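You operate a simulated robot arm through the tools that you are given. There is no shell and no other tool. Be economical: measure what you need, move in short steps, check, and stop when the job is done.

The job below is to be done with a simulated robot arm. You get a single attempt, and the scene is never put back.

## Task
Put the export label on the teal-striped carton, press it flat with the green pad and send it off.
Fine: ease the blue knob, yellow slider out; push it down the rollers, close up to the end stop; green pad back; flaps stay shut; the other labels and carton stay.

Only the result counts: the job must be done as asked and must still hold three seconds after the hand-in. Knocking over, shifting, dropping, spilling or breaking anything else fails it.

## Robot
A 7-joint arm with a two-finger parallel gripper on a trunk, on a base that drives. Base frame: it is fixed to the floor where the robot stands at the start and does not move with it; the origin is under the middle of the robot, x ahead of it, y to its left, z up; the surface under the hand at the start is at about z = 0.88. Units: m, degrees, N and s.
With the tool pointing down near the work surface it reaches from about 0.24 to 0.64 m from the robot's upright axis, wherever it stands. Its first joint turns from -166.0 to 166.0 degrees. Places, roughly: blue knob of the packing bench [0.5, 0.2, 0.9]; green pad (7x5x4 cm) [0.5, 0.1, 0.9]; green roller table [0.6, 0.6, 0.5]; orange-striped carton (21x14x9 cm) [0.6, -0.1, 0.9]; plain flap of the teal-striped carton [0.7, 0.2, 1]; striped flap of the teal-striped carton [0.6, 0.2, 1]; teal-striped carton (21x14x9 cm) [0.6, 0.2, 0.9]; top of the teal-striped carton [0.6, 0.2, 1]; track roller [0.6, 0.6, 0.9]; yellow slider of the packing bench [0.5, 0.3, 0.9]. Payload 1.57 kg.
The TCP is the grasp point between the finger pads, 0.03 m short of the fingertips. In the tool frame z runs along the fingers and y along their closing line. Largest opening 0.08 m; finger width 0.017, thickness 0.012; the body of the gripper, 0.04 by 0.082 m, starts 0.08 m behind the TCP.
Orientation is told as [roll, pitch, yaw] about the base's x, y, z axes, in that order, counted from this pose: with the fingers straight down and closing along the base's y, the tool's x points along the base's -x, its y along +y and its z along -z.

## Interface
- The arm moves only by the tool nudge_tool. Its argument "plan" is a list of rows, each a list of 3 entries, a list of its own where there are three numbers: the shift along the tool's x, y, z in units of 250 mm (1.0 is 250 mm), then the turn, a rotation vector about the tool's x, y, z in units of 120 degrees (1.0 is 120 degrees), then the finger opening in m, from 0 to 0.08. In form: [[[x, y, z], [wx, wy, wz], grip], ...]. A call has 1 to 8 rows; each row is the pose to reach, as a shift and turn from the pose commanded when the call began, along the tool's axes at that moment. A call with a number of a shift or a turn outside -1 to 1 is refused whole. Rows are played at 5 a second. More than 0.05 m and 8.6 degrees between two rows, or a gripper value outside its range, and nothing of the call is played. A pose out of reach is approached as far as the arm can. The call stops where the force on the tool passes 40 N (or 10 N more than at its start, if that is more) or the arm is blocked; 0.2 s more then pass. Each finger travels about 0.072 m/s and halts on what it meets, pressing with about 21 N; the grip force reading is that of the motor and also rises with nothing between the fingers. The clock runs only during rows and for 0.2 s after the last one: add rows that repeat a pose to give the fingers time. The reply holds the time, the measured pose of the TCP, the force on the tool along the base axes, the opening and the grip force, in the units named above and with some noise, with the torque about the TCP (base axes, N m) and any sound that the robot's microphone picked up.
- Cameras (640 x 400 px; columns grow to the right, rows downward): "scene" is now at [0.2409, 0.0099, 1.459]; the picture's right is [0.10, -0.99, 0.00], its down [-0.79, -0.08, -0.60] and it looks along [0.60, 0.06, -0.80] (base axes); focal length 276 px, centre (320, 200). "wrist" rides on the gripper at [0.072, -0.007, -0.122] in the tool frame; the picture's right is [0.09, 1.00, 0.00], its down [-0.84, 0.08, -0.54] and it looks along [-0.54, 0.05, 0.84] (tool axes); focal length 238 px, centre (320, 200). There is no depth. A picture from a camera that has moved, and an enlarged one, comes with that camera's place and axes in the base frame and with its lens.
- capture(camera): a new picture of that camera. No time passes.
- slide_trunk(by): slides the trunk up (or, below 0, down) by that many m; the arm and the scene camera ride with it, the base frame stays. It gives what a move gives, with no picture.
- steer(legs): drives the robot by 1 to 6 legs, each [ahead, left, turn to the left] in m, m and degrees, along the robot's own axes; the way and the turn of a leg run together, so that a leg with both is an arc; at most 1.5 m and 180 degrees a leg. The arm and the cameras ride along, it lands a little off, and it stops where it bumps. It gives what a move gives.
- pan_tilt(pan, tilt): turns the head with the scene camera to pan (to the left, within 86 degrees either way) and tilt (down, from -29 to 69), counted from straight ahead of the robot. It gives what a move gives.
- inspect(camera, box): a new picture of the part [left, top, right, bottom] of that camera's present view, enlarged. No time passes.
- close_job(): hands the job in; it is judged then, once.

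Go step by step. Nothing tells you exact positions but the pictures and the camera data: compare them with the known pose of the tool, close in by small moves and look again before you grip or let go. The budget is 120 turns and 90 pictures, counting those below and the enlarged ones. Unless the task says otherwise, let go and move clear before handing in, and close with one line.

The tools are called after "Request:" by a JSON object that holds its "op" and its "data". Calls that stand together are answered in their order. nudge_tool: Moves the arm, as the interface text tells. Its arguments: {"type":"object","properties":{"plan":{"type":"array","items":{"type":"array"}}},"required":["plan"]} The other tools are called the same way: slide_trunk (by) slides the trunk up or down; steer (legs) drives the base; pan_tilt (pan, tilt) turns the head that bears the scene camera; capture (camera) takes a picture; inspect (camera, box) takes an enlarged picture of a part of a camera's view; close_job () hands the job in.

At the start:

```text
time: 0.0
tool_pos: [0.4133, 0.1146, 1.2577]
tcp_rot: [-0.1, 0.0, -0.1]
contact_force: [0.2, -0.1, 0.1]
torque: [-0.03, 0.02, 0.03]
width: 0.0804
gripper_force: 0.1
trunk travel left (down, up): [-0.7, 0.29]
robot x, y, heading: [0.0005, -0.0002, 0.4]
head pan, tilt: [5.7, 52.9]
```

scene: 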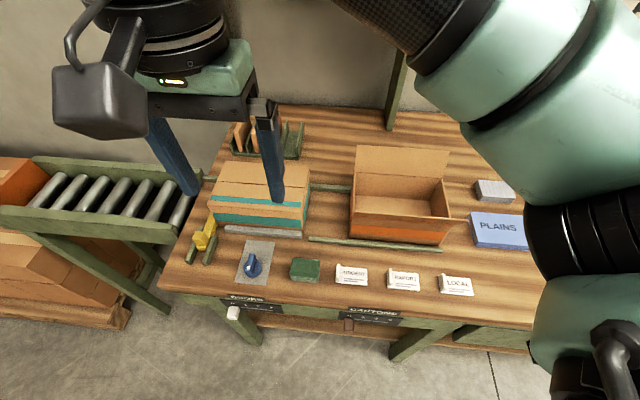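
wrist: 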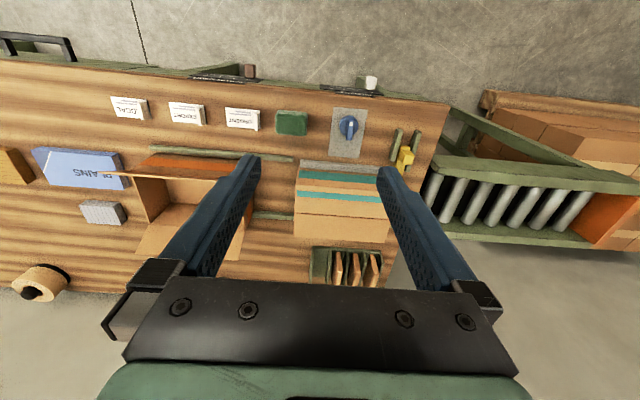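

I see the bench with the teal carton, knob, slider, green pad and three labels (urgent?, export, local). I'll enlarge the details first.

Request:
{"op": "inspect", "data": {"camera": "scene", "box": [160, 200, 480, 340]}}

Request:
{"op": "inspect", "data": {"camera": "wrist", "box": [100, 70, 460, 295]}}

Request:
{"op": "inspect", "data": {"camera": "scene", "box": [160, 110, 360, 270]}}

```text
2.00 times, centred on (320, 270) of scene
camera zoom: at [0.2409, 0.0099, 1.459], right [0.1, -0.99, 0.0], down [-0.79, -0.08, -0.6], along [0.6, 0.06, -0.8], focal length 552 px, centre (320, 60)
```

zoom: 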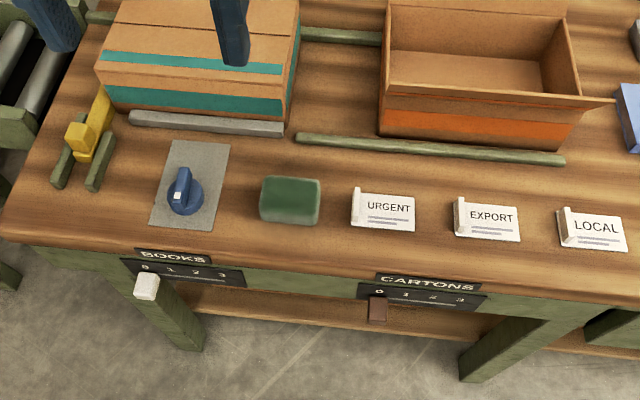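

```text
1.78 times, centred on (280, 182) of wrist
camera zoom: at [0.3424, 0.1073, 1.3792], right [-0.09, 1.0, 0.0], down [0.84, 0.08, 0.54], along [0.54, 0.05, -0.84], focal length 424 px, centre (391, 231)
```

zoom: 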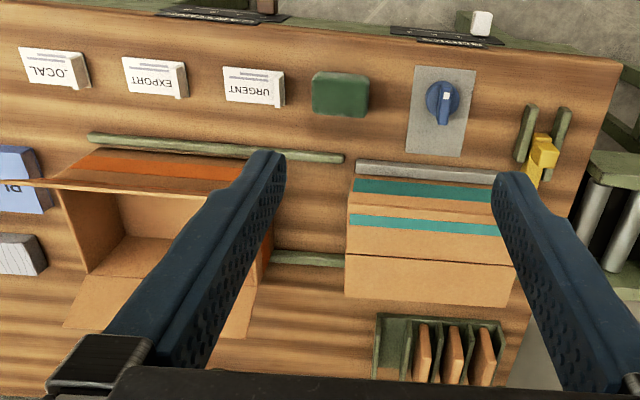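

```text
2.50 times, centred on (260, 190) of scene
camera zoom: at [0.2409, 0.0099, 1.459], right [0.1, -0.99, 0.0], down [-0.79, -0.08, -0.6], along [0.6, 0.06, -0.8], focal length 690 px, centre (470, 225)
```

zoom: 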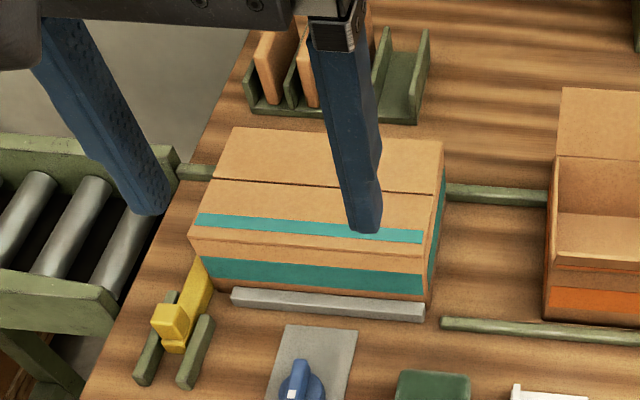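

The export label is the middle one, with an upright tab on its +y side at about (0.479, -0.115). I'll move above it for a close look.

Request:
{"op": "nudge_tool", "data": {"plan": [[[-0.04, -0.13, 0.1], [0, 0, 0], 0.08], [[-0.08, -0.26, 0.2], [0, 0, 0], 0.08], [[-0.12, -0.39, 0.3], [0, 0, 0], 0.08], [[-0.16, -0.52, 0.4], [0, 0, 0], 0.08], [[-0.2, -0.65, 0.5], [0, 0, 0], 0.08], [[-0.24, -0.78, 0.6], [0, 0, 0], 0.08], [[-0.26, -0.9, 0.7], [0, 0, 0], 0.08], [[-0.26, -0.92, 0.8], [0, 0, 0], 0.08]]}}

Request:
{"op": "capture", "data": {"camera": "wrist"}}

Request:
{"op": "capture", "data": {"camera": "scene"}}

```text
time: 1.8
tool_pos: [0.4789, -0.1175, 1.0563]
tcp_rot: [-0.2, 0.1, 0.1]
contact_force: [-0.2, -0.8, -0.1]
torque: [0.01, -0.01, -0.01]
width: 0.08
gripper_force: 0.0
trunk travel left (down, up): [-0.7, 0.29]
robot x, y, heading: [-0.0, 0.0035, 0.3]
head pan, tilt: [5.7, 52.9]
```

```text
84 pictures are left
camera wrist: at [0.4061, -0.1245, 1.1786], right [-0.09, 1.0, 0.0], down [0.84, 0.08, 0.54], along [0.54, 0.05, -0.84], focal length 238 px, centre (320, 200)
```

wrist: 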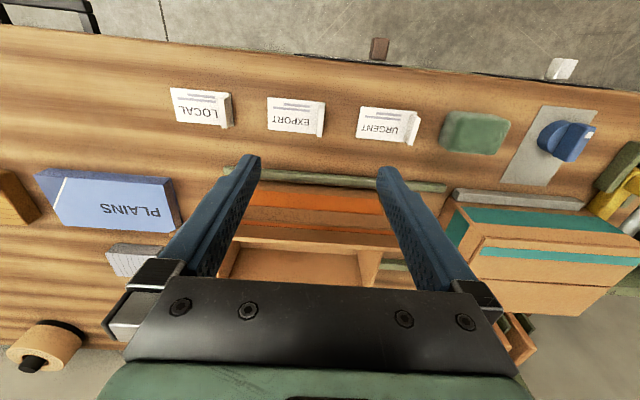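

```text
83 pictures are left
camera scene: at [0.241, 0.0101, 1.459], right [0.1, -0.99, 0.0], down [-0.79, -0.08, -0.6], along [0.6, 0.06, -0.8], focal length 276 px, centre (320, 200)
```

scene: 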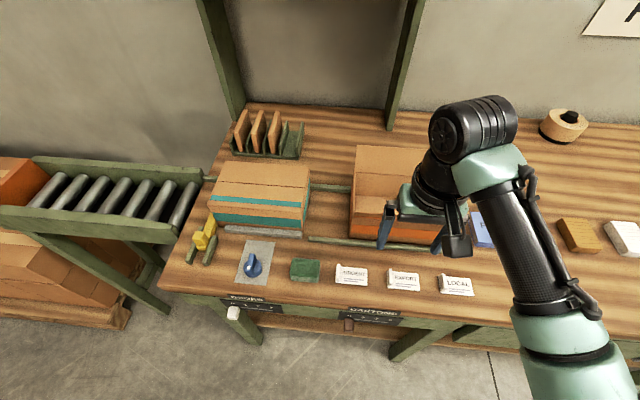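

The label is visible from the wrist; enlarging to measure the tab.

Request:
{"op": "inspect", "data": {"camera": "wrist", "box": [240, 80, 360, 155]}}

Request:
{"op": "inspect", "data": {"camera": "scene", "box": [360, 250, 460, 312]}}

```text
5.33 times, centred on (300, 118) of wrist
camera zoom: at [0.4061, -0.1245, 1.1786], right [-0.09, 1.0, 0.0], down [0.84, 0.08, 0.54], along [0.54, 0.05, -0.84], focal length 1271 px, centre (427, 640)
```

zoom: 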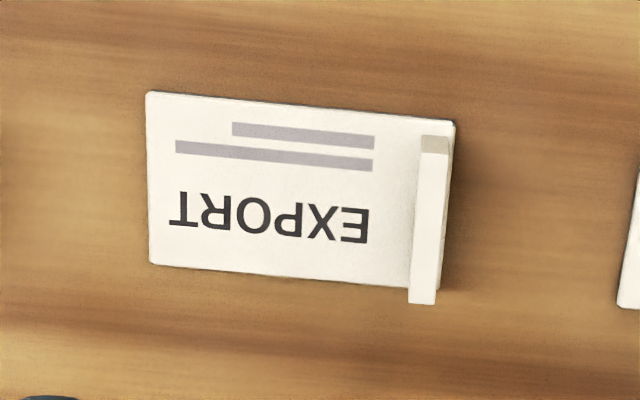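

```text
6.40 times, centred on (410, 281) of scene
camera zoom: at [0.241, 0.0101, 1.459], right [0.1, -0.99, 0.0], down [-0.79, -0.08, -0.6], along [0.6, 0.06, -0.8], focal length 1766 px, centre (-256, -318)
```

zoom: 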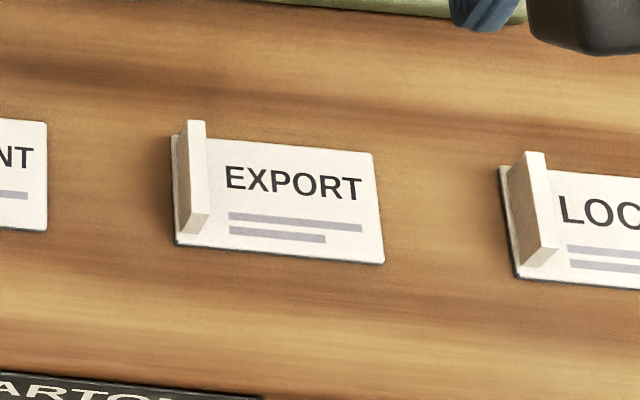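

The label spans x 0.460–0.498, y -0.181 to -0.113, with an upright tab (≈18 mm tall) at y -0.1175 – right below the tool. Descending part way, narrowed, then checking.

Request:
{"op": "nudge_tool", "data": {"plan": [[[0, 0, 0.15], [0, 0, 0], 0.06], [[0, 0, 0.3], [0, 0, 0], 0.04], [[0, 0, 0.4], [0, 0, 0], 0.035], [[0, 0, 0.46], [0, 0, 0], 0.035], [[0, 0, 0.46], [0, 0, 0], 0.035]]}}

Request:
{"op": "capture", "data": {"camera": "wrist"}}

Request:
{"op": "inspect", "data": {"camera": "scene", "box": [340, 220, 460, 300]}}

```text
time: 3.0
tool_pos: [0.4784, -0.1162, 0.9435]
tcp_rot: [0.0, 0.0, 0.1]
contact_force: [0.3, -0.1, 0.3]
torque: [-0.02, 0.03, -0.02]
width: 0.0348
gripper_force: 0.0
trunk travel left (down, up): [-0.7, 0.29]
robot x, y, heading: [0.0006, -0.0025, -0.0]
head pan, tilt: [5.7, 52.9]
```

```text
80 pictures are left
camera wrist: at [0.4076, -0.1236, 1.0647], right [-0.09, 1.0, 0.0], down [0.84, 0.08, 0.54], along [0.54, 0.05, -0.84], focal length 238 px, centre (320, 200)
```

wrist: 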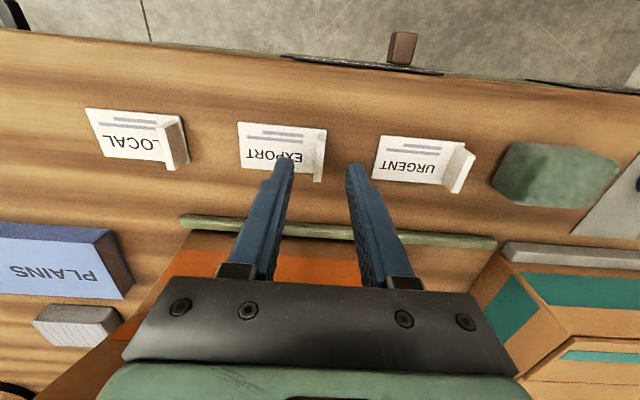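

```text
5.00 times, centred on (400, 260) of scene
camera zoom: at [0.2408, 0.0099, 1.459], right [0.1, -0.99, 0.0], down [-0.79, -0.08, -0.6], along [0.6, 0.06, -0.8], focal length 1379 px, centre (-80, -100)
```

zoom: 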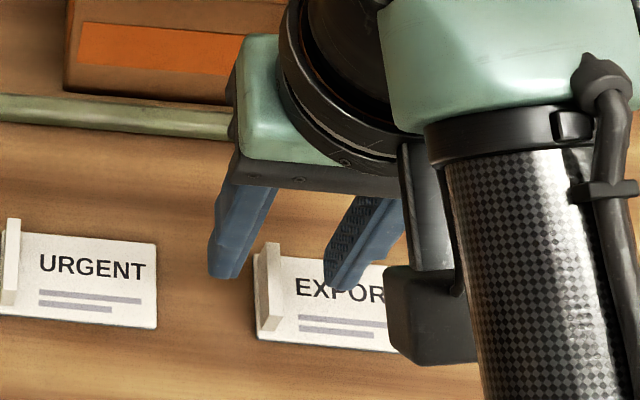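

Tips straddle the tab within a few mm. Descending so the tips sit just above the label sheet, then closing.

Request:
{"op": "nudge_tool", "data": {"plan": [[[0, 0, 0.06], [0, 0, 0], 0.035], [[0, 0, 0.096], [0, 0, 0], 0.035], [[0, 0, 0.096], [0, 0, 0], 0.035], [[0, 0, 0.096], [0, 0, 0], 0.02], [[0, 0, 0.096], [0, 0, 0], 0.01], [[0, 0, 0.096], [0, 0, 0], 0.0], [[0, 0, 0.096], [0, 0, 0], 0.0]]}}

Request:
{"op": "inspect", "data": {"camera": "wrist", "box": [220, 90, 420, 215]}}

```text
time: 4.6
tool_pos: [0.4778, -0.1176, 0.9188]
tcp_rot: [-0.1, 0.0, 0.1]
contact_force: [0.3, -0.6, 0.6]
torque: [0.01, 0.03, -0.04]
width: 0.0045
gripper_force: 20.4
trunk travel left (down, up): [-0.7, 0.29]
robot x, y, heading: [-0.0022, -0.0008, -0.1]
head pan, tilt: [5.7, 52.9]
```

```text
3.20 times, centred on (320, 152) of wrist
camera zoom: at [0.4074, -0.1237, 1.0409], right [-0.09, 1.0, 0.0], down [0.84, 0.08, 0.54], along [0.54, 0.05, -0.84], focal length 763 px, centre (320, 352)
```

zoom: 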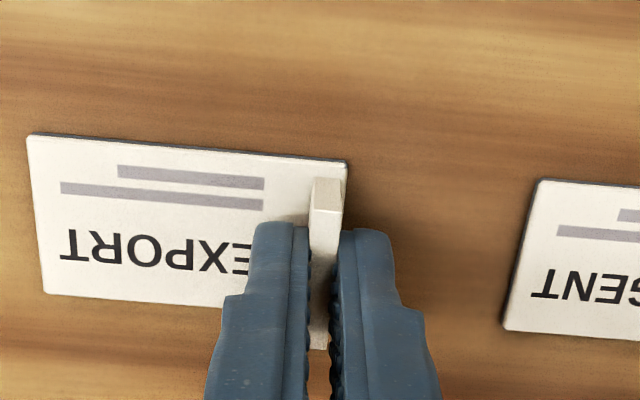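

The tab is gripped (4.5 mm). Lifting, and tilting the head to see the clearance in front of the base.

Request:
{"op": "nudge_tool", "data": {"plan": [[[0, 0, -0.1], [0, 0, 0], 0.0], [[0, 0, -0.25], [0, 0, 0], 0.0], [[0, 0, -0.4], [0, 0, 0], 0.0], [[0, 0, -0.56], [0, 0, 0], 0.0], [[0, 0, -0.72], [0, 0, 0], 0.0], [[0, 0, -0.72], [0, 0, 0], 0.0]]}}

Request:
{"op": "capture", "data": {"camera": "wrist"}}

Request:
{"op": "pan_tilt", "data": {"pan": 30, "tilt": 69}}

Request:
{"op": "capture", "data": {"camera": "scene"}}

```text
time: 6.0
tool_pos: [0.4793, -0.1176, 1.0999]
tcp_rot: [-0.1, 0.2, 0.0]
contact_force: [-0.5, -0.4, -0.9]
torque: [0.01, 0.0, 0.01]
width: 0.0045
gripper_force: 21.3
trunk travel left (down, up): [-0.7, 0.29]
robot x, y, heading: [0.0001, 0.0007, -0.1]
head pan, tilt: [5.7, 52.9]
```

```text
77 pictures are left
camera wrist: at [0.408, -0.1236, 1.2217], right [-0.09, 1.0, 0.0], down [0.84, 0.08, 0.54], along [0.54, 0.05, -0.84], focal length 238 px, centre (320, 200)
```

wrist: 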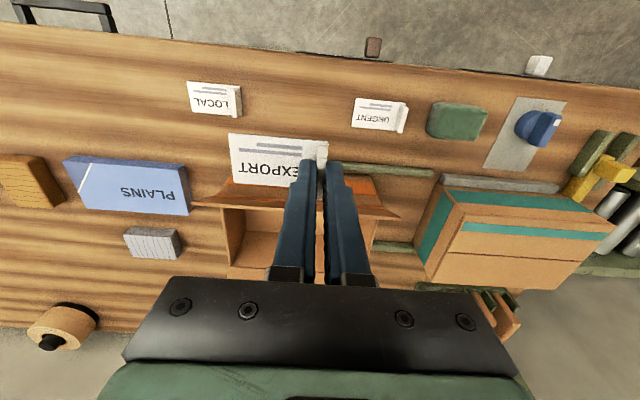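

```text
time: 6.9
tool_pos: [0.4799, -0.1186, 1.0995]
tcp_rot: [-0.1, -0.1, 0.1]
contact_force: [0.2, 0.8, 0.0]
torque: [0.01, -0.02, 0.03]
width: 0.0046
gripper_force: 20.9
trunk travel left (down, up): [-0.7, 0.29]
robot x, y, heading: [0.0016, -0.002, 0.1]
head pan, tilt: [30.0, 68.8]
```

```text
76 pictures are left
camera scene: at [0.2155, 0.0304, 1.4409], right [0.5, -0.87, 0.0], down [-0.81, -0.47, -0.36], along [0.31, 0.18, -0.93], focal length 276 px, centre (320, 200)
```

scene: 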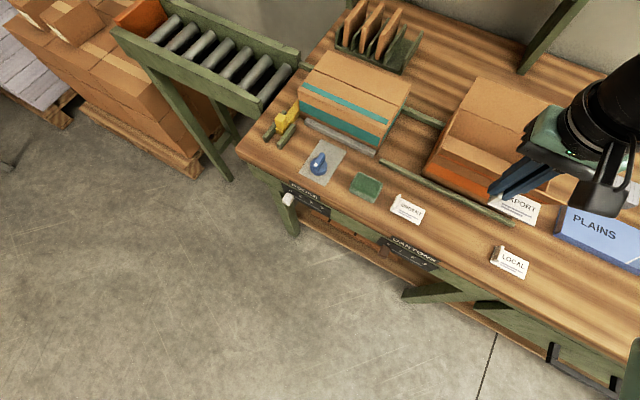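

The label is held cleanly and the floor in front is free. I'll drive left 0.2 m and slightly forward so the carton is in easy reach.

Request:
{"op": "steer", "data": {"legs": [[0, 0.2, 0], [0.06, 0, 0]]}}

Request:
{"op": "pan_tilt", "data": {"pan": 5, "tilt": 50}}

Request:
{"op": "capture", "data": {"camera": "scene"}}

Request:
{"op": "capture", "data": {"camera": "wrist"}}

```text
time: 9.1
tool_pos: [0.5397, 0.086, 1.1002]
tcp_rot: [-0.1, 0.1, 0.1]
contact_force: [0.4, -0.4, -0.2]
torque: [-0.01, 0.02, 0.02]
width: 0.0045
gripper_force: 20.6
trunk travel left (down, up): [-0.7, 0.29]
robot x, y, heading: [0.0561, 0.201, 0.3]
head pan, tilt: [30.0, 68.8]
```

```text
time: 9.9
tool_pos: [0.5381, 0.0856, 1.1016]
tcp_rot: [0.0, -0.1, 0.3]
contact_force: [0.5, 0.1, 0.5]
torque: [-0.01, 0.01, -0.02]
width: 0.0046
gripper_force: 21.4
trunk travel left (down, up): [-0.7, 0.29]
robot x, y, heading: [0.0589, 0.2009, 0.2]
head pan, tilt: [5.0, 50.0]
```

```text
75 pictures are left
camera scene: at [0.3023, 0.212, 1.4628], right [0.09, -1.0, 0.0], down [-0.76, -0.07, -0.64], along [0.64, 0.06, -0.77], focal length 276 px, centre (320, 200)
```

scene: 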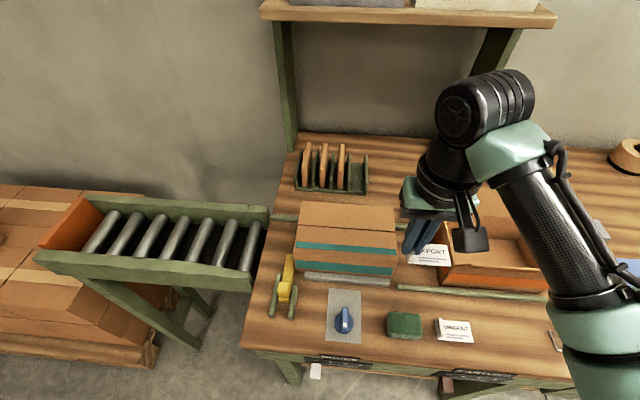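

```text
74 pictures are left
camera wrist: at [0.467, 0.0795, 1.2214], right [-0.1, 1.0, 0.0], down [0.84, 0.08, 0.54], along [0.54, 0.05, -0.84], focal length 238 px, centre (320, 200)
```

wrist: 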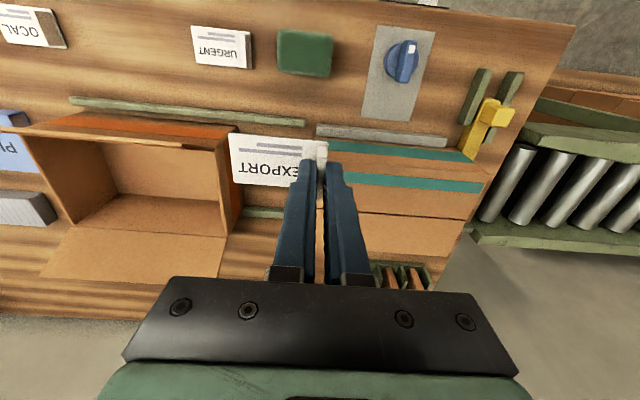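

End stop is the orange end of the roller table. Enlarging the carton top to fix the label spot.

Request:
{"op": "inspect", "data": {"camera": "scene", "box": [230, 180, 430, 305]}}

Request:
{"op": "inspect", "data": {"camera": "wrist", "box": [220, 100, 500, 275]}}

```text
3.20 times, centred on (330, 242) of scene
camera zoom: at [0.3023, 0.212, 1.4628], right [0.09, -1.0, 0.0], down [-0.76, -0.07, -0.64], along [0.64, 0.06, -0.77], focal length 883 px, centre (288, 64)
```

zoom: 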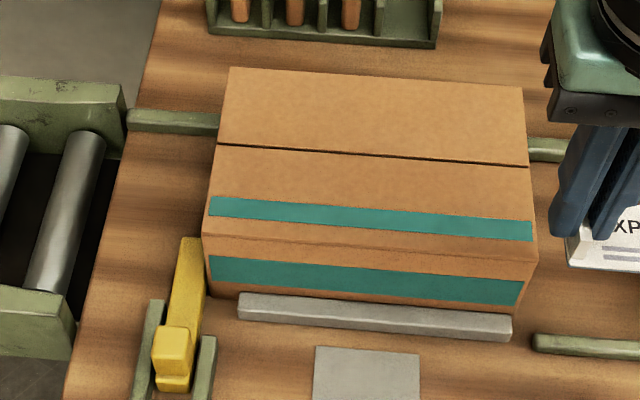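

```text
2.29 times, centred on (360, 188) of wrist
camera zoom: at [0.467, 0.0795, 1.2214], right [-0.1, 1.0, 0.0], down [0.84, 0.08, 0.54], along [0.54, 0.05, -0.84], focal length 545 px, centre (229, 229)
```

zoom: 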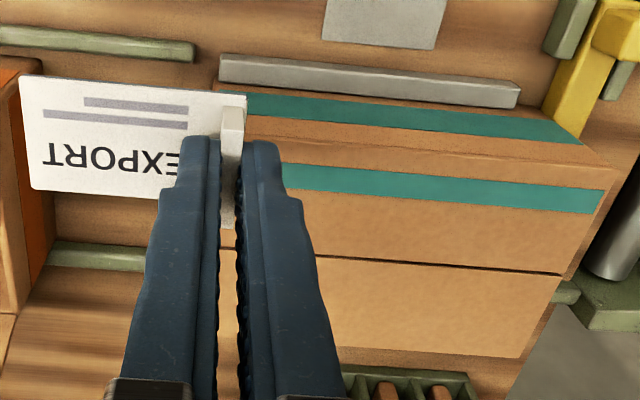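

Carton top: x 0.570–0.707, y 0.083–0.290, z≈0.97, seam at x≈0.64. I'll bring the label over the top's centre (tab at y≈0.216).

Request:
{"op": "nudge_tool", "data": {"plan": [[[-0.1, 0.13, 0.0], [0, 0, 0], 0.0], [[-0.2, 0.26, 0.0], [0, 0, 0], 0.0], [[-0.3, 0.39, 0.0], [0, 0, 0], 0.0], [[-0.4, 0.52, 0.04], [0, 0, 0], 0.0], [[-0.4, 0.52, 0.16], [0, 0, 0], 0.0], [[-0.4, 0.52, 0.24], [0, 0, 0], 0.0], [[-0.4, 0.52, 0.24], [0, 0, 0], 0.0]]}}

Request:
{"op": "capture", "data": {"camera": "wrist"}}

Request:
{"op": "inspect", "data": {"camera": "scene", "box": [230, 180, 430, 305]}}

```text
time: 11.5
tool_pos: [0.6374, 0.2156, 1.039]
tcp_rot: [-0.2, 0.0, 0.3]
contact_force: [-0.4, 1.2, -1.1]
torque: [-0.01, -0.01, -0.01]
width: 0.0046
gripper_force: 21.1
trunk travel left (down, up): [-0.7, 0.29]
robot x, y, heading: [0.0549, 0.2021, 0.2]
head pan, tilt: [5.0, 50.0]
```

```text
71 pictures are left
camera wrist: at [0.566, 0.2089, 1.1599], right [-0.1, 1.0, 0.0], down [0.84, 0.08, 0.54], along [0.54, 0.05, -0.84], focal length 238 px, centre (320, 200)
```

wrist: 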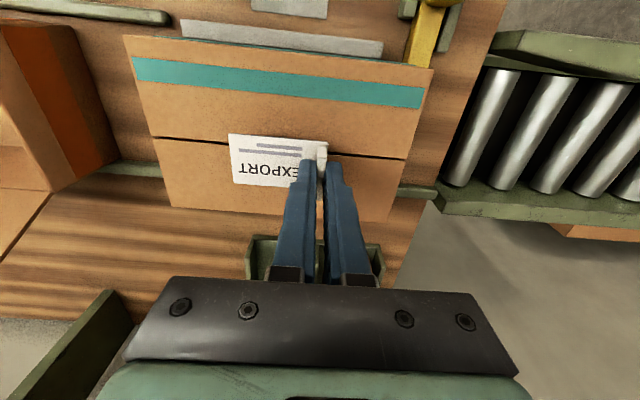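

```text
3.20 times, centred on (330, 242) of scene
camera zoom: at [0.3021, 0.2117, 1.4629], right [0.09, -1.0, 0.0], down [-0.76, -0.07, -0.64], along [0.64, 0.06, -0.77], focal length 883 px, centre (288, 64)
```

zoom: 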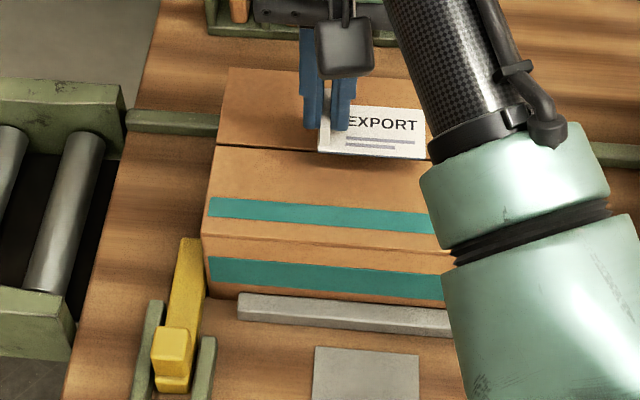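

Aligned over the centre. Lowering gently to touch down.

Request:
{"op": "nudge_tool", "data": {"plan": [[[0, 0, 0.05], [0, 0, 0], 0.0], [[0, 0, 0.09], [0, 0, 0], 0.0], [[0, 0, 0.11], [0, 0, 0], 0.0], [[0, 0, 0.118], [0, 0, 0], 0.0], [[0, 0, 0.118], [0, 0, 0], 0.0]]}}

Request:
{"op": "inspect", "data": {"camera": "wrist", "box": [220, 90, 440, 227]}}

```text
time: 12.7
tool_pos: [0.6382, 0.2176, 1.0128]
tcp_rot: [-0.1, -0.2, 0.3]
contact_force: [0.6, -0.4, 16.4]
torque: [-0.09, 0.06, -0.02]
width: 0.0044
gripper_force: 20.7
trunk travel left (down, up): [-0.7, 0.29]
robot x, y, heading: [0.0595, 0.2018, 0.1]
head pan, tilt: [5.0, 50.0]
```

```text
2.91 times, centred on (330, 158) of wrist
camera zoom: at [0.5657, 0.2101, 1.1336], right [-0.1, 1.0, 0.0], down [0.83, 0.08, 0.55], along [0.54, 0.05, -0.84], focal length 693 px, centre (291, 321)
```

zoom: 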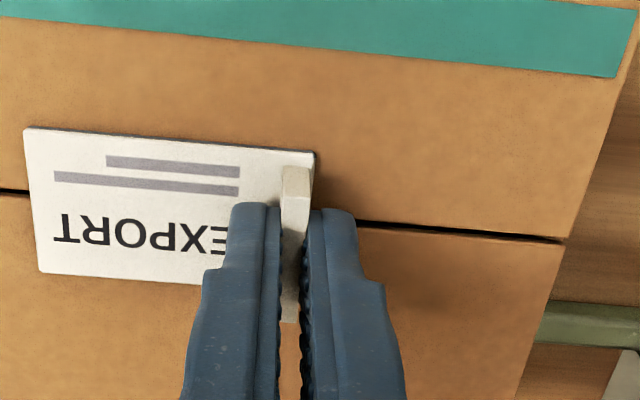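

Touchdown (16 N). Easing off slightly, opening, and lifting away.

Request:
{"op": "nudge_tool", "data": {"plan": [[[0, 0, -0.005], [0, 0, 0], 0.0], [[0, 0, -0.005], [0, 0, 0], 0.01], [[0, 0, -0.005], [0, 0, 0], 0.03], [[0, 0, -0.005], [0, 0, 0], 0.03], [[0, 0, -0.08], [0, 0, 0], 0.03], [[0, 0, -0.2], [0, 0, 0], 0.03], [[0, 0, -0.35], [0, 0, 0], 0.03]]}}

Request:
{"op": "capture", "data": {"camera": "wrist"}}

```text
time: 14.3
tool_pos: [0.6359, 0.2158, 1.0961]
tcp_rot: [0.0, 0.1, 0.2]
contact_force: [-0.2, -0.2, -0.4]
torque: [0.01, 0.02, 0.04]
width: 0.0302
gripper_force: 0.0
trunk travel left (down, up): [-0.7, 0.29]
robot x, y, heading: [0.0592, 0.2, 0.2]
head pan, tilt: [5.0, 50.0]
```

```text
68 pictures are left
camera wrist: at [0.5658, 0.2096, 1.2177], right [-0.1, 1.0, 0.0], down [0.84, 0.08, 0.54], along [0.54, 0.05, -0.84], focal length 238 px, centre (320, 200)
```

wrist: 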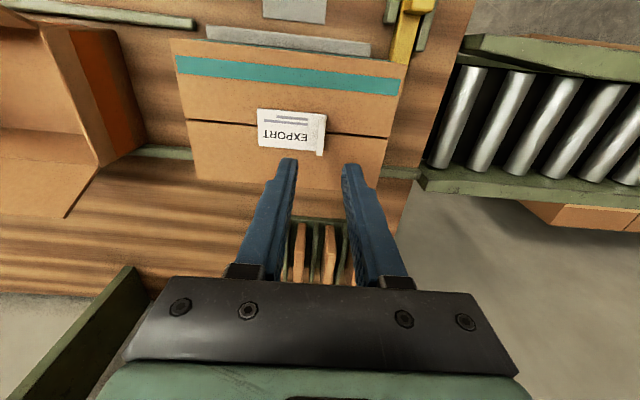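

Label sits flat across the seam. Now to the green pad at about (0.475, 0.065), turning the gripper 90° on the way so it closes along x.

Request:
{"op": "nudge_tool", "data": {"plan": [[[0.08, -0.075, 0.0], [0, 0, 0.07], 0.07], [[0.16, -0.15, 0.0], [0, 0, 0.14], 0.08], [[0.24, -0.225, 0.0], [0, 0, 0.21], 0.08], [[0.32, -0.3, 0.0], [0, 0, 0.28], 0.08], [[0.4, -0.375, 0.0], [0, 0, 0.35], 0.08], [[0.48, -0.45, 0.0], [0, 0, 0.42], 0.08], [[0.56, -0.525, 0.0], [0, 0, 0.49], 0.08], [[0.644, -0.604, 0.0], [0, 0, 0.56], 0.08]]}}

Request:
{"op": "nudge_tool", "data": {"plan": [[[0, 0, 0.06], [0, 0, 0.065], 0.08], [[0, 0, 0.12], [0, 0, 0.13], 0.08], [[0, 0, 0.18], [0, 0, 0.19], 0.08], [[0, 0, 0.24], [0, 0, 0.19], 0.08], [[0, 0, 0.24], [0, 0, 0.19], 0.08]]}}

Request:
{"op": "capture", "data": {"camera": "wrist"}}

Request:
{"op": "capture", "data": {"camera": "scene"}}

```text
time: 16.1
tool_pos: [0.4763, 0.0635, 1.0964]
tcp_rot: [0.0, 0.0, -67.1]
contact_force: [-0.4, -0.2, 0.4]
torque: [0.01, -0.01, 0.01]
width: 0.0801
gripper_force: 0.0
trunk travel left (down, up): [-0.7, 0.29]
robot x, y, heading: [0.0614, 0.1987, -0.1]
head pan, tilt: [5.0, 50.0]
```

```text
time: 17.3
tool_pos: [0.4782, 0.0638, 1.0382]
tcp_rot: [-0.1, -0.1, -89.9]
contact_force: [0.6, 0.0, -0.6]
torque: [-0.01, 0.01, 0.01]
width: 0.0798
gripper_force: 0.0
trunk travel left (down, up): [-0.7, 0.29]
robot x, y, heading: [0.064, 0.2055, 0.4]
head pan, tilt: [5.0, 50.0]
```

```text
67 pictures are left
camera wrist: at [0.4712, 0.1372, 1.1589], right [1.0, 0.09, 0.0], down [0.08, -0.84, 0.54], along [0.05, -0.54, -0.84], focal length 238 px, centre (320, 200)
```

wrist: 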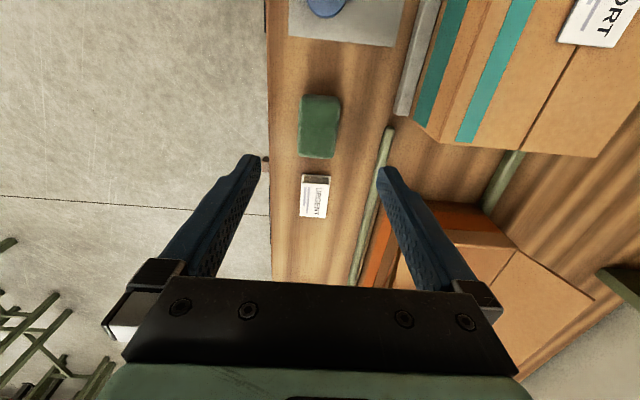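

```text
66 pictures are left
camera scene: at [0.3022, 0.2118, 1.4628], right [0.09, -1.0, 0.0], down [-0.76, -0.07, -0.64], along [0.64, 0.06, -0.77], focal length 276 px, centre (320, 200)
```

scene: 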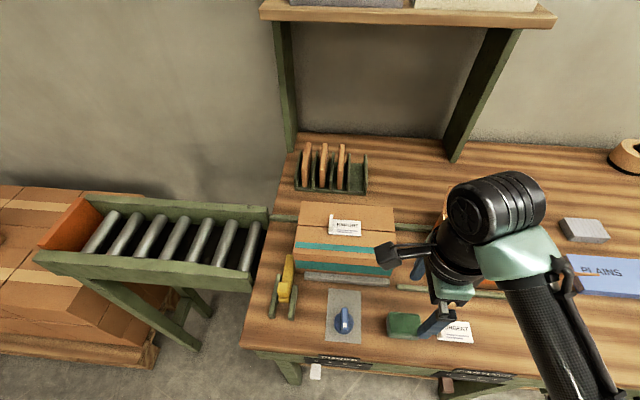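

Request:
{"op": "inspect", "data": {"camera": "wrist", "box": [260, 70, 388, 150]}}

Request:
{"op": "inspect", "data": {"camera": "wrist", "box": [260, 100, 388, 180]}}

```text
5.00 times, centred on (324, 110) of wrist
camera zoom: at [0.4712, 0.1372, 1.1589], right [1.0, 0.09, 0.0], down [0.08, -0.84, 0.54], along [0.05, -0.54, -0.84], focal length 1192 px, centre (300, 650)
```

zoom: 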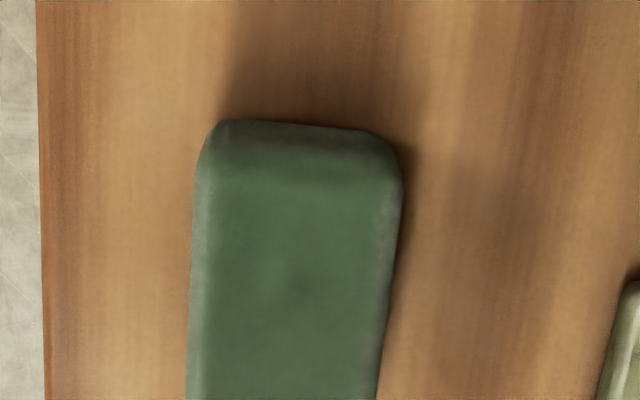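

```text
5.00 times, centred on (324, 140) of wrist
camera zoom: at [0.4712, 0.1372, 1.1589], right [1.0, 0.09, 0.0], down [0.08, -0.84, 0.54], along [0.05, -0.54, -0.84], focal length 1192 px, centre (300, 500)
```

zoom: 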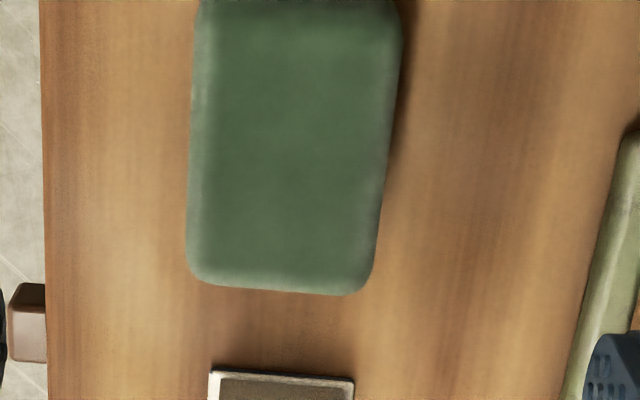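

Pad centred near (0.474, 0.067), long side along y. Descending around it with 65 mm opening, then gripping.

Request:
{"op": "nudge_tool", "data": {"plan": [[[0.012, -0.012, 0.1], [0, 0, 0], 0.068], [[0.012, -0.012, 0.25], [0, 0, 0], 0.066], [[0.012, -0.012, 0.38], [0, 0, 0], 0.066], [[0.012, -0.012, 0.474], [0, 0, 0], 0.066], [[0.012, -0.012, 0.474], [0, 0, 0], 0.066]]}}

Request:
{"op": "capture", "data": {"camera": "wrist"}}

Request:
{"op": "inspect", "data": {"camera": "scene", "box": [340, 260, 500, 360]}}

```text
time: 18.5
tool_pos: [0.4745, 0.0658, 0.9204]
tcp_rot: [0.0, 0.0, -89.8]
contact_force: [-0.3, 0.3, -0.9]
torque: [0.01, 0.0, 0.01]
width: 0.0658
gripper_force: 0.1
trunk travel left (down, up): [-0.7, 0.29]
robot x, y, heading: [0.0615, 0.2023, 0.0]
head pan, tilt: [5.0, 50.0]
```

```text
63 pictures are left
camera wrist: at [0.4685, 0.139, 1.0412], right [1.0, 0.1, 0.0], down [0.08, -0.84, 0.54], along [0.05, -0.54, -0.84], focal length 238 px, centre (320, 200)
```

wrist: 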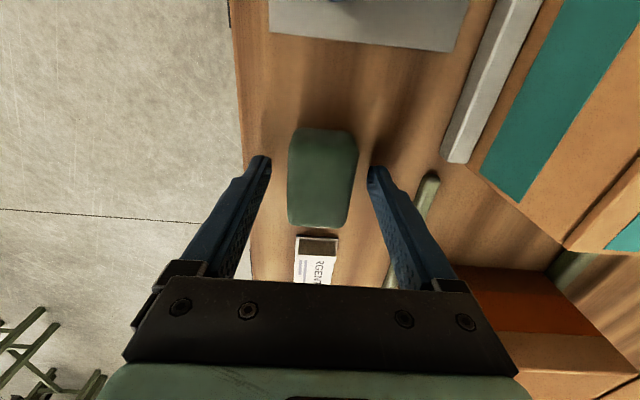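

```text
4.00 times, centred on (420, 310) of scene
camera zoom: at [0.3022, 0.2118, 1.4628], right [0.09, -1.0, 0.0], down [-0.76, -0.07, -0.64], along [0.64, 0.06, -0.77], focal length 1103 px, centre (-80, -240)
```

zoom: 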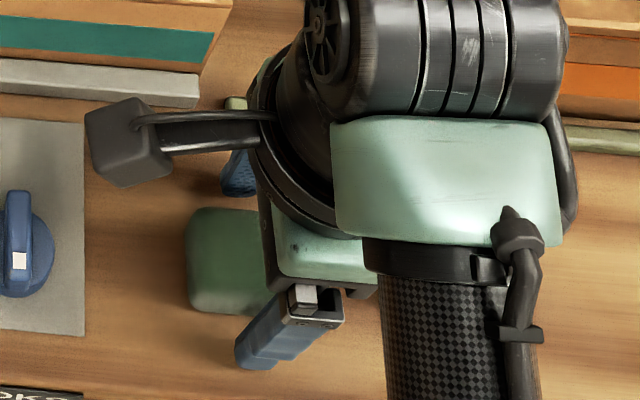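

Fingers straddle the pad. Closing.

Request:
{"op": "nudge_tool", "data": {"plan": [[[0, 0, 0], [0, 0, 0], 0.055], [[0, 0, 0], [0, 0, 0], 0.045], [[0, 0, 0], [0, 0, 0], 0.03], [[0, 0, 0], [0, 0, 0], 0.03], [[0, 0, 0], [0, 0, 0], 0.03]]}}

Request:
{"op": "capture", "data": {"camera": "wrist"}}

```text
time: 19.7
tool_pos: [0.475, 0.0674, 0.9205]
tcp_rot: [0.0, -0.1, -89.8]
contact_force: [0.3, -0.2, -0.2]
torque: [0.04, 0.01, -0.01]
width: 0.0414
gripper_force: 21.2
trunk travel left (down, up): [-0.7, 0.29]
robot x, y, heading: [0.0573, 0.2021, -0.1]
head pan, tilt: [5.0, 50.0]
```

```text
61 pictures are left
camera wrist: at [0.4686, 0.1392, 1.0415], right [1.0, 0.1, 0.0], down [0.08, -0.84, 0.54], along [0.05, -0.54, -0.84], focal length 238 px, centre (320, 200)
```

wrist: 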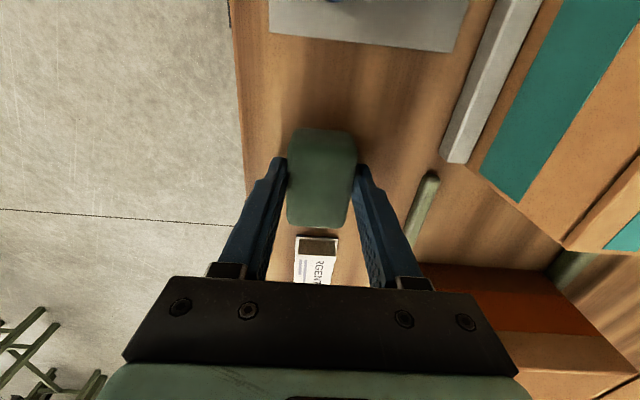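

Pad gripped (41 mm). Lifting and carrying it above the label, keeping clear of the tab (pad centre at about (0.638, 0.174)).

Request:
{"op": "nudge_tool", "data": {"plan": [[[0, 0, -0.16], [0, 0, 0], 0.03], [[0, 0, -0.34], [0, 0, 0], 0.03], [[0, 0, -0.52], [0, 0, 0], 0.03], [[0, 0, -0.68], [0, 0, 0], 0.03], [[0.11, 0.163, -0.68], [0, 0, 0], 0.03], [[0.22, 0.326, -0.68], [0, 0, 0], 0.03], [[0.33, 0.489, -0.68], [0, 0, 0], 0.03], [[0.428, 0.652, -0.68], [0, 0, 0], 0.03]]}}

Request:
{"op": "capture", "data": {"camera": "wrist"}}

Request:
{"op": "inspect", "data": {"camera": "scene", "box": [250, 140, 450, 265]}}

```text
time: 21.5
tool_pos: [0.6376, 0.176, 1.0884]
tcp_rot: [-0.1, -0.1, -89.8]
contact_force: [0.7, 1.1, -1.0]
torque: [-0.03, 0.04, -0.01]
width: 0.0411
gripper_force: 20.9
trunk travel left (down, up): [-0.7, 0.29]
robot x, y, heading: [0.0571, 0.2035, 0.3]
head pan, tilt: [5.0, 50.0]
```

```text
60 pictures are left
camera wrist: at [0.631, 0.2492, 1.2092], right [1.0, 0.1, 0.0], down [0.08, -0.84, 0.54], along [0.05, -0.54, -0.84], focal length 238 px, centre (320, 200)
```

wrist: 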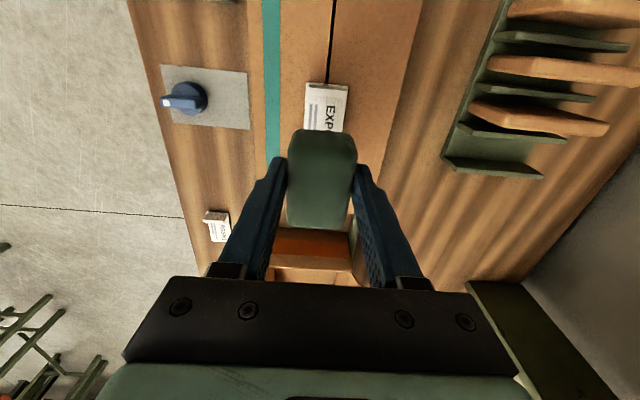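

```text
3.20 times, centred on (350, 202) of scene
camera zoom: at [0.303, 0.2128, 1.4627], right [0.09, -1.0, 0.0], down [-0.76, -0.07, -0.64], along [0.64, 0.06, -0.77], focal length 883 px, centre (224, 192)
```

zoom: 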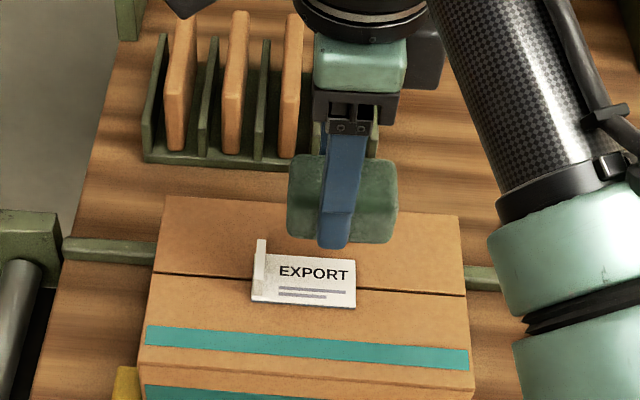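

Request:
{"op": "inspect", "data": {"camera": "wrist", "box": [265, 65, 393, 145]}}

```text
5.00 times, centred on (329, 105) of wrist
camera zoom: at [0.631, 0.2492, 1.2092], right [1.0, 0.1, 0.0], down [0.08, -0.84, 0.54], along [0.05, -0.54, -0.84], focal length 1192 px, centre (275, 675)
```

zoom: 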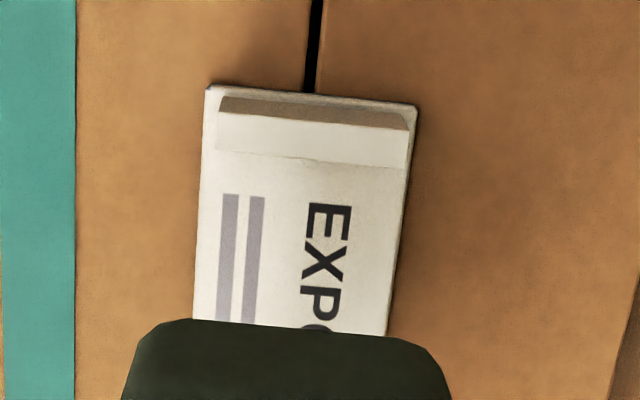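

Tab inner face is at y≈0.214, pad end at ≈0.208: clear. Descending onto the label and pressing.

Request:
{"op": "nudge_tool", "data": {"plan": [[[0, 0.008, 0.1], [0, 0, 0], 0.03], [[0, 0.008, 0.2], [0, 0, 0], 0.03], [[0, 0.008, 0.25], [0, 0, 0], 0.03], [[0, 0.008, 0.27], [0, 0, 0], 0.03], [[0, 0.008, 0.28], [0, 0, 0], 0.03], [[0, 0.008, 0.288], [0, 0, 0], 0.03], [[0, 0.008, 0.288], [0, 0, 0], 0.03]]}}

Request:
{"op": "capture", "data": {"camera": "wrist"}}

```text
time: 23.1
tool_pos: [0.6387, 0.1753, 1.0184]
tcp_rot: [0.1, -0.1, -89.8]
contact_force: [-0.6, -0.4, 4.5]
torque: [-0.01, -0.02, 0.0]
width: 0.0413
gripper_force: 21.3
trunk travel left (down, up): [-0.7, 0.29]
robot x, y, heading: [0.0599, 0.2042, 0.1]
head pan, tilt: [5.0, 50.0]
```

```text
57 pictures are left
camera wrist: at [0.632, 0.2474, 1.1392], right [1.0, 0.1, 0.0], down [0.08, -0.84, 0.54], along [0.05, -0.54, -0.84], focal length 238 px, centre (320, 200)
```

wrist: 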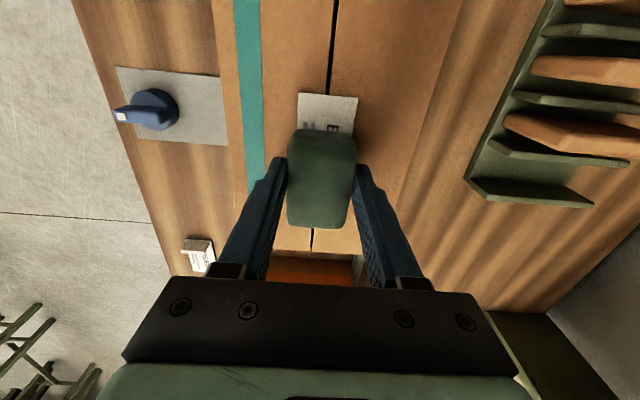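

Contact at 4.5 N. Pressing a bit harder and holding.

Request:
{"op": "nudge_tool", "data": {"plan": [[[0, 0, 0.006], [0, 0, 0], 0.03], [[0, 0, 0.012], [0, 0, 0], 0.03], [[0, 0, 0.016], [0, 0, 0], 0.03], [[0, 0, 0.016], [0, 0, 0], 0.03], [[0, 0, 0.016], [0, 0, 0], 0.03], [[0, 0, 0.016], [0, 0, 0], 0.03]]}}

```text
time: 24.5
tool_pos: [0.6387, 0.1743, 1.0164]
tcp_rot: [0.3, -0.1, -89.7]
contact_force: [2.6, -0.8, 26.2]
torque: [0.04, -0.05, -0.02]
width: 0.0413
gripper_force: 20.7
trunk travel left (down, up): [-0.7, 0.29]
robot x, y, heading: [0.0611, 0.2018, 0.4]
head pan, tilt: [5.0, 50.0]
```

26 N pressed and held. Lifting the pad off to check the label.

Request:
{"op": "nudge_tool", "data": {"plan": [[[0, 0, 0], [0, 0, 0], 0.03], [[0, 0, 0], [0, 0, 0], 0.03], [[0, 0, -0.03], [0, 0, 0], 0.03], [[0, 0, -0.1], [0, 0, 0], 0.03], [[0, 0, -0.2], [0, 0, 0], 0.03], [[0, 0, -0.28], [0, 0, 0], 0.03]]}}

Request:
{"op": "inspect", "data": {"camera": "scene", "box": [250, 140, 450, 265]}}

Request:
{"op": "capture", "data": {"camera": "wrist"}}

```text
time: 25.9
tool_pos: [0.6387, 0.1757, 1.0838]
tcp_rot: [-0.1, 0.0, -89.9]
contact_force: [-1.1, -0.5, -0.4]
torque: [0.0, 0.0, 0.0]
width: 0.0411
gripper_force: 21.1
trunk travel left (down, up): [-0.7, 0.29]
robot x, y, heading: [0.0593, 0.2026, 0.1]
head pan, tilt: [5.0, 50.0]
```

```text
3.20 times, centred on (350, 202) of scene
camera zoom: at [0.302, 0.2119, 1.4628], right [0.09, -1.0, 0.0], down [-0.76, -0.07, -0.64], along [0.64, 0.06, -0.77], focal length 883 px, centre (224, 192)
```

zoom: 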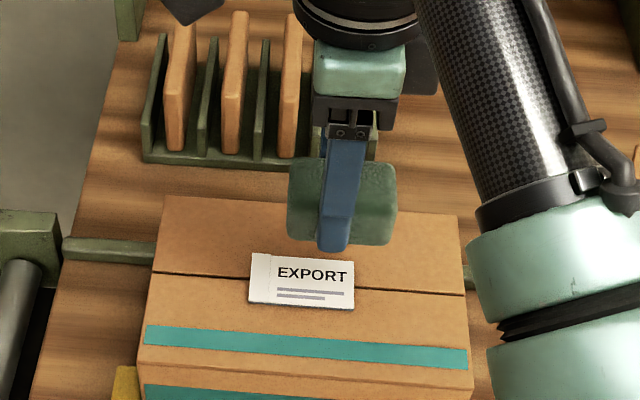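

```text
55 pictures are left
camera wrist: at [0.6321, 0.2481, 1.2043], right [1.0, 0.09, 0.0], down [0.08, -0.84, 0.54], along [0.05, -0.54, -0.84], focal length 238 px, centre (320, 200)
```

wrist: 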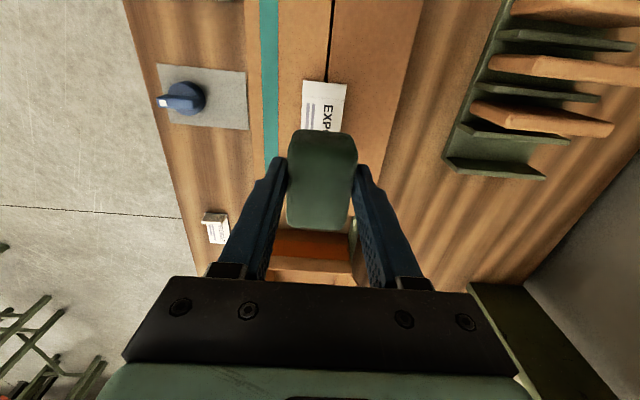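

The tab folded down and the label is stuck flat. Returning the pad to its place by the exact reverse path.

Request:
{"op": "nudge_tool", "data": {"plan": [[[-0.107, -0.165, 0], [0, 0, 0], 0.03], [[-0.214, -0.33, 0], [0, 0, 0], 0.03], [[-0.321, -0.495, 0], [0, 0, 0], 0.03], [[-0.428, -0.66, 0], [0, 0, 0], 0.03], [[-0.428, -0.66, 0.16], [0, 0, 0], 0.03], [[-0.428, -0.66, 0.34], [0, 0, 0], 0.03], [[-0.428, -0.66, 0.5], [0, 0, 0], 0.03], [[-0.428, -0.66, 0.6], [0, 0, 0], 0.03]]}}

Request:
{"op": "nudge_tool", "data": {"plan": [[[0, 0, 0.03], [0, 0, 0], 0.03], [[0, 0, 0.05], [0, 0, 0], 0.03], [[0, 0, 0.05], [0, 0, 0], 0.03]]}}

Request:
{"op": "capture", "data": {"camera": "wrist"}}

```text
time: 27.7
tool_pos: [0.4745, 0.0669, 0.9342]
tcp_rot: [-0.1, -0.1, -89.9]
contact_force: [0.2, 0.3, -0.9]
torque: [0.0, -0.04, 0.04]
width: 0.041
gripper_force: 20.6
trunk travel left (down, up): [-0.7, 0.29]
robot x, y, heading: [0.0606, 0.203, 0.2]
head pan, tilt: [5.0, 50.0]
```

```text
time: 28.5
tool_pos: [0.474, 0.067, 0.9205]
tcp_rot: [-0.1, -0.1, -89.8]
contact_force: [0.0, 0.5, -1.1]
torque: [-0.01, -0.02, 0.02]
width: 0.0412
gripper_force: 21.1
trunk travel left (down, up): [-0.7, 0.29]
robot x, y, heading: [0.0562, 0.2024, 0.2]
head pan, tilt: [5.0, 50.0]
```

```text
54 pictures are left
camera wrist: at [0.4681, 0.1398, 1.0424], right [1.0, 0.1, 0.0], down [0.08, -0.84, 0.54], along [0.05, -0.54, -0.84], focal length 238 px, centre (320, 200)
```

wrist: 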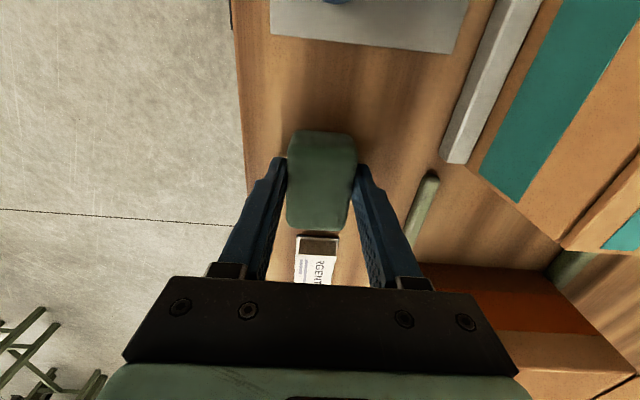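

Same picture as at pick-up. Going down the last millimetre, releasing and lifting.

Request:
{"op": "nudge_tool", "data": {"plan": [[[0, 0, 0.005], [0, 0, 0], 0.03], [[0, 0, 0.005], [0, 0, 0], 0.05], [[0, 0, 0.005], [0, 0, 0], 0.066], [[0, 0, 0.005], [0, 0, 0], 0.066], [[0, 0, -0.1], [0, 0, 0], 0.066], [[0, 0, -0.28], [0, 0, 0], 0.066], [[0, 0, -0.46], [0, 0, 0], 0.066], [[0, 0, -0.6], [0, 0, 0], 0.066]]}}

Request:
{"op": "capture", "data": {"camera": "wrist"}}

Request:
{"op": "inspect", "data": {"camera": "scene", "box": [250, 230, 410, 330]}}

```text
time: 30.3
tool_pos: [0.4732, 0.0693, 1.0719]
tcp_rot: [-0.1, 0.0, -90.0]
contact_force: [0.7, 0.2, 0.1]
torque: [-0.01, -0.02, -0.03]
width: 0.0659
gripper_force: 0.0
trunk travel left (down, up): [-0.7, 0.29]
robot x, y, heading: [0.0624, 0.2019, 0.2]
head pan, tilt: [5.0, 50.0]
```

```text
53 pictures are left
camera wrist: at [0.4674, 0.1413, 1.1929], right [1.0, 0.09, 0.0], down [0.08, -0.84, 0.54], along [0.05, -0.54, -0.84], focal length 238 px, centre (320, 200)
```

wrist: 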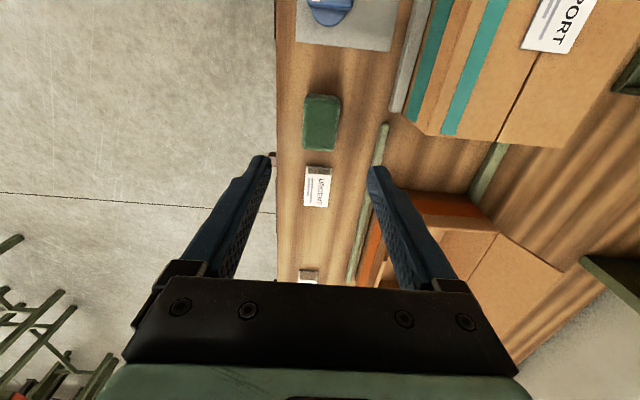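

```text
4.00 times, centred on (330, 280) of scene
camera zoom: at [0.3021, 0.2118, 1.4628], right [0.09, -1.0, 0.0], down [-0.76, -0.07, -0.64], along [0.64, 0.06, -0.77], focal length 1103 px, centre (280, -120)
```

zoom: 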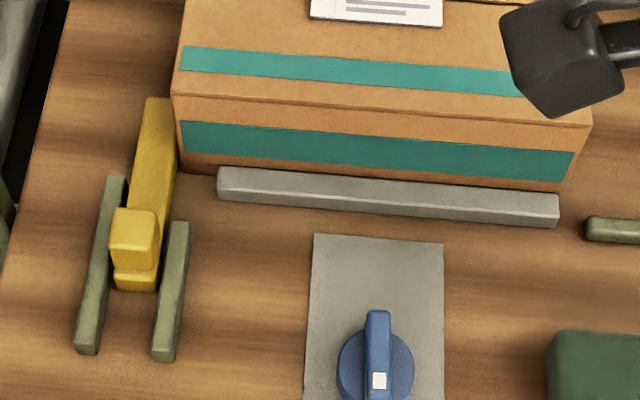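

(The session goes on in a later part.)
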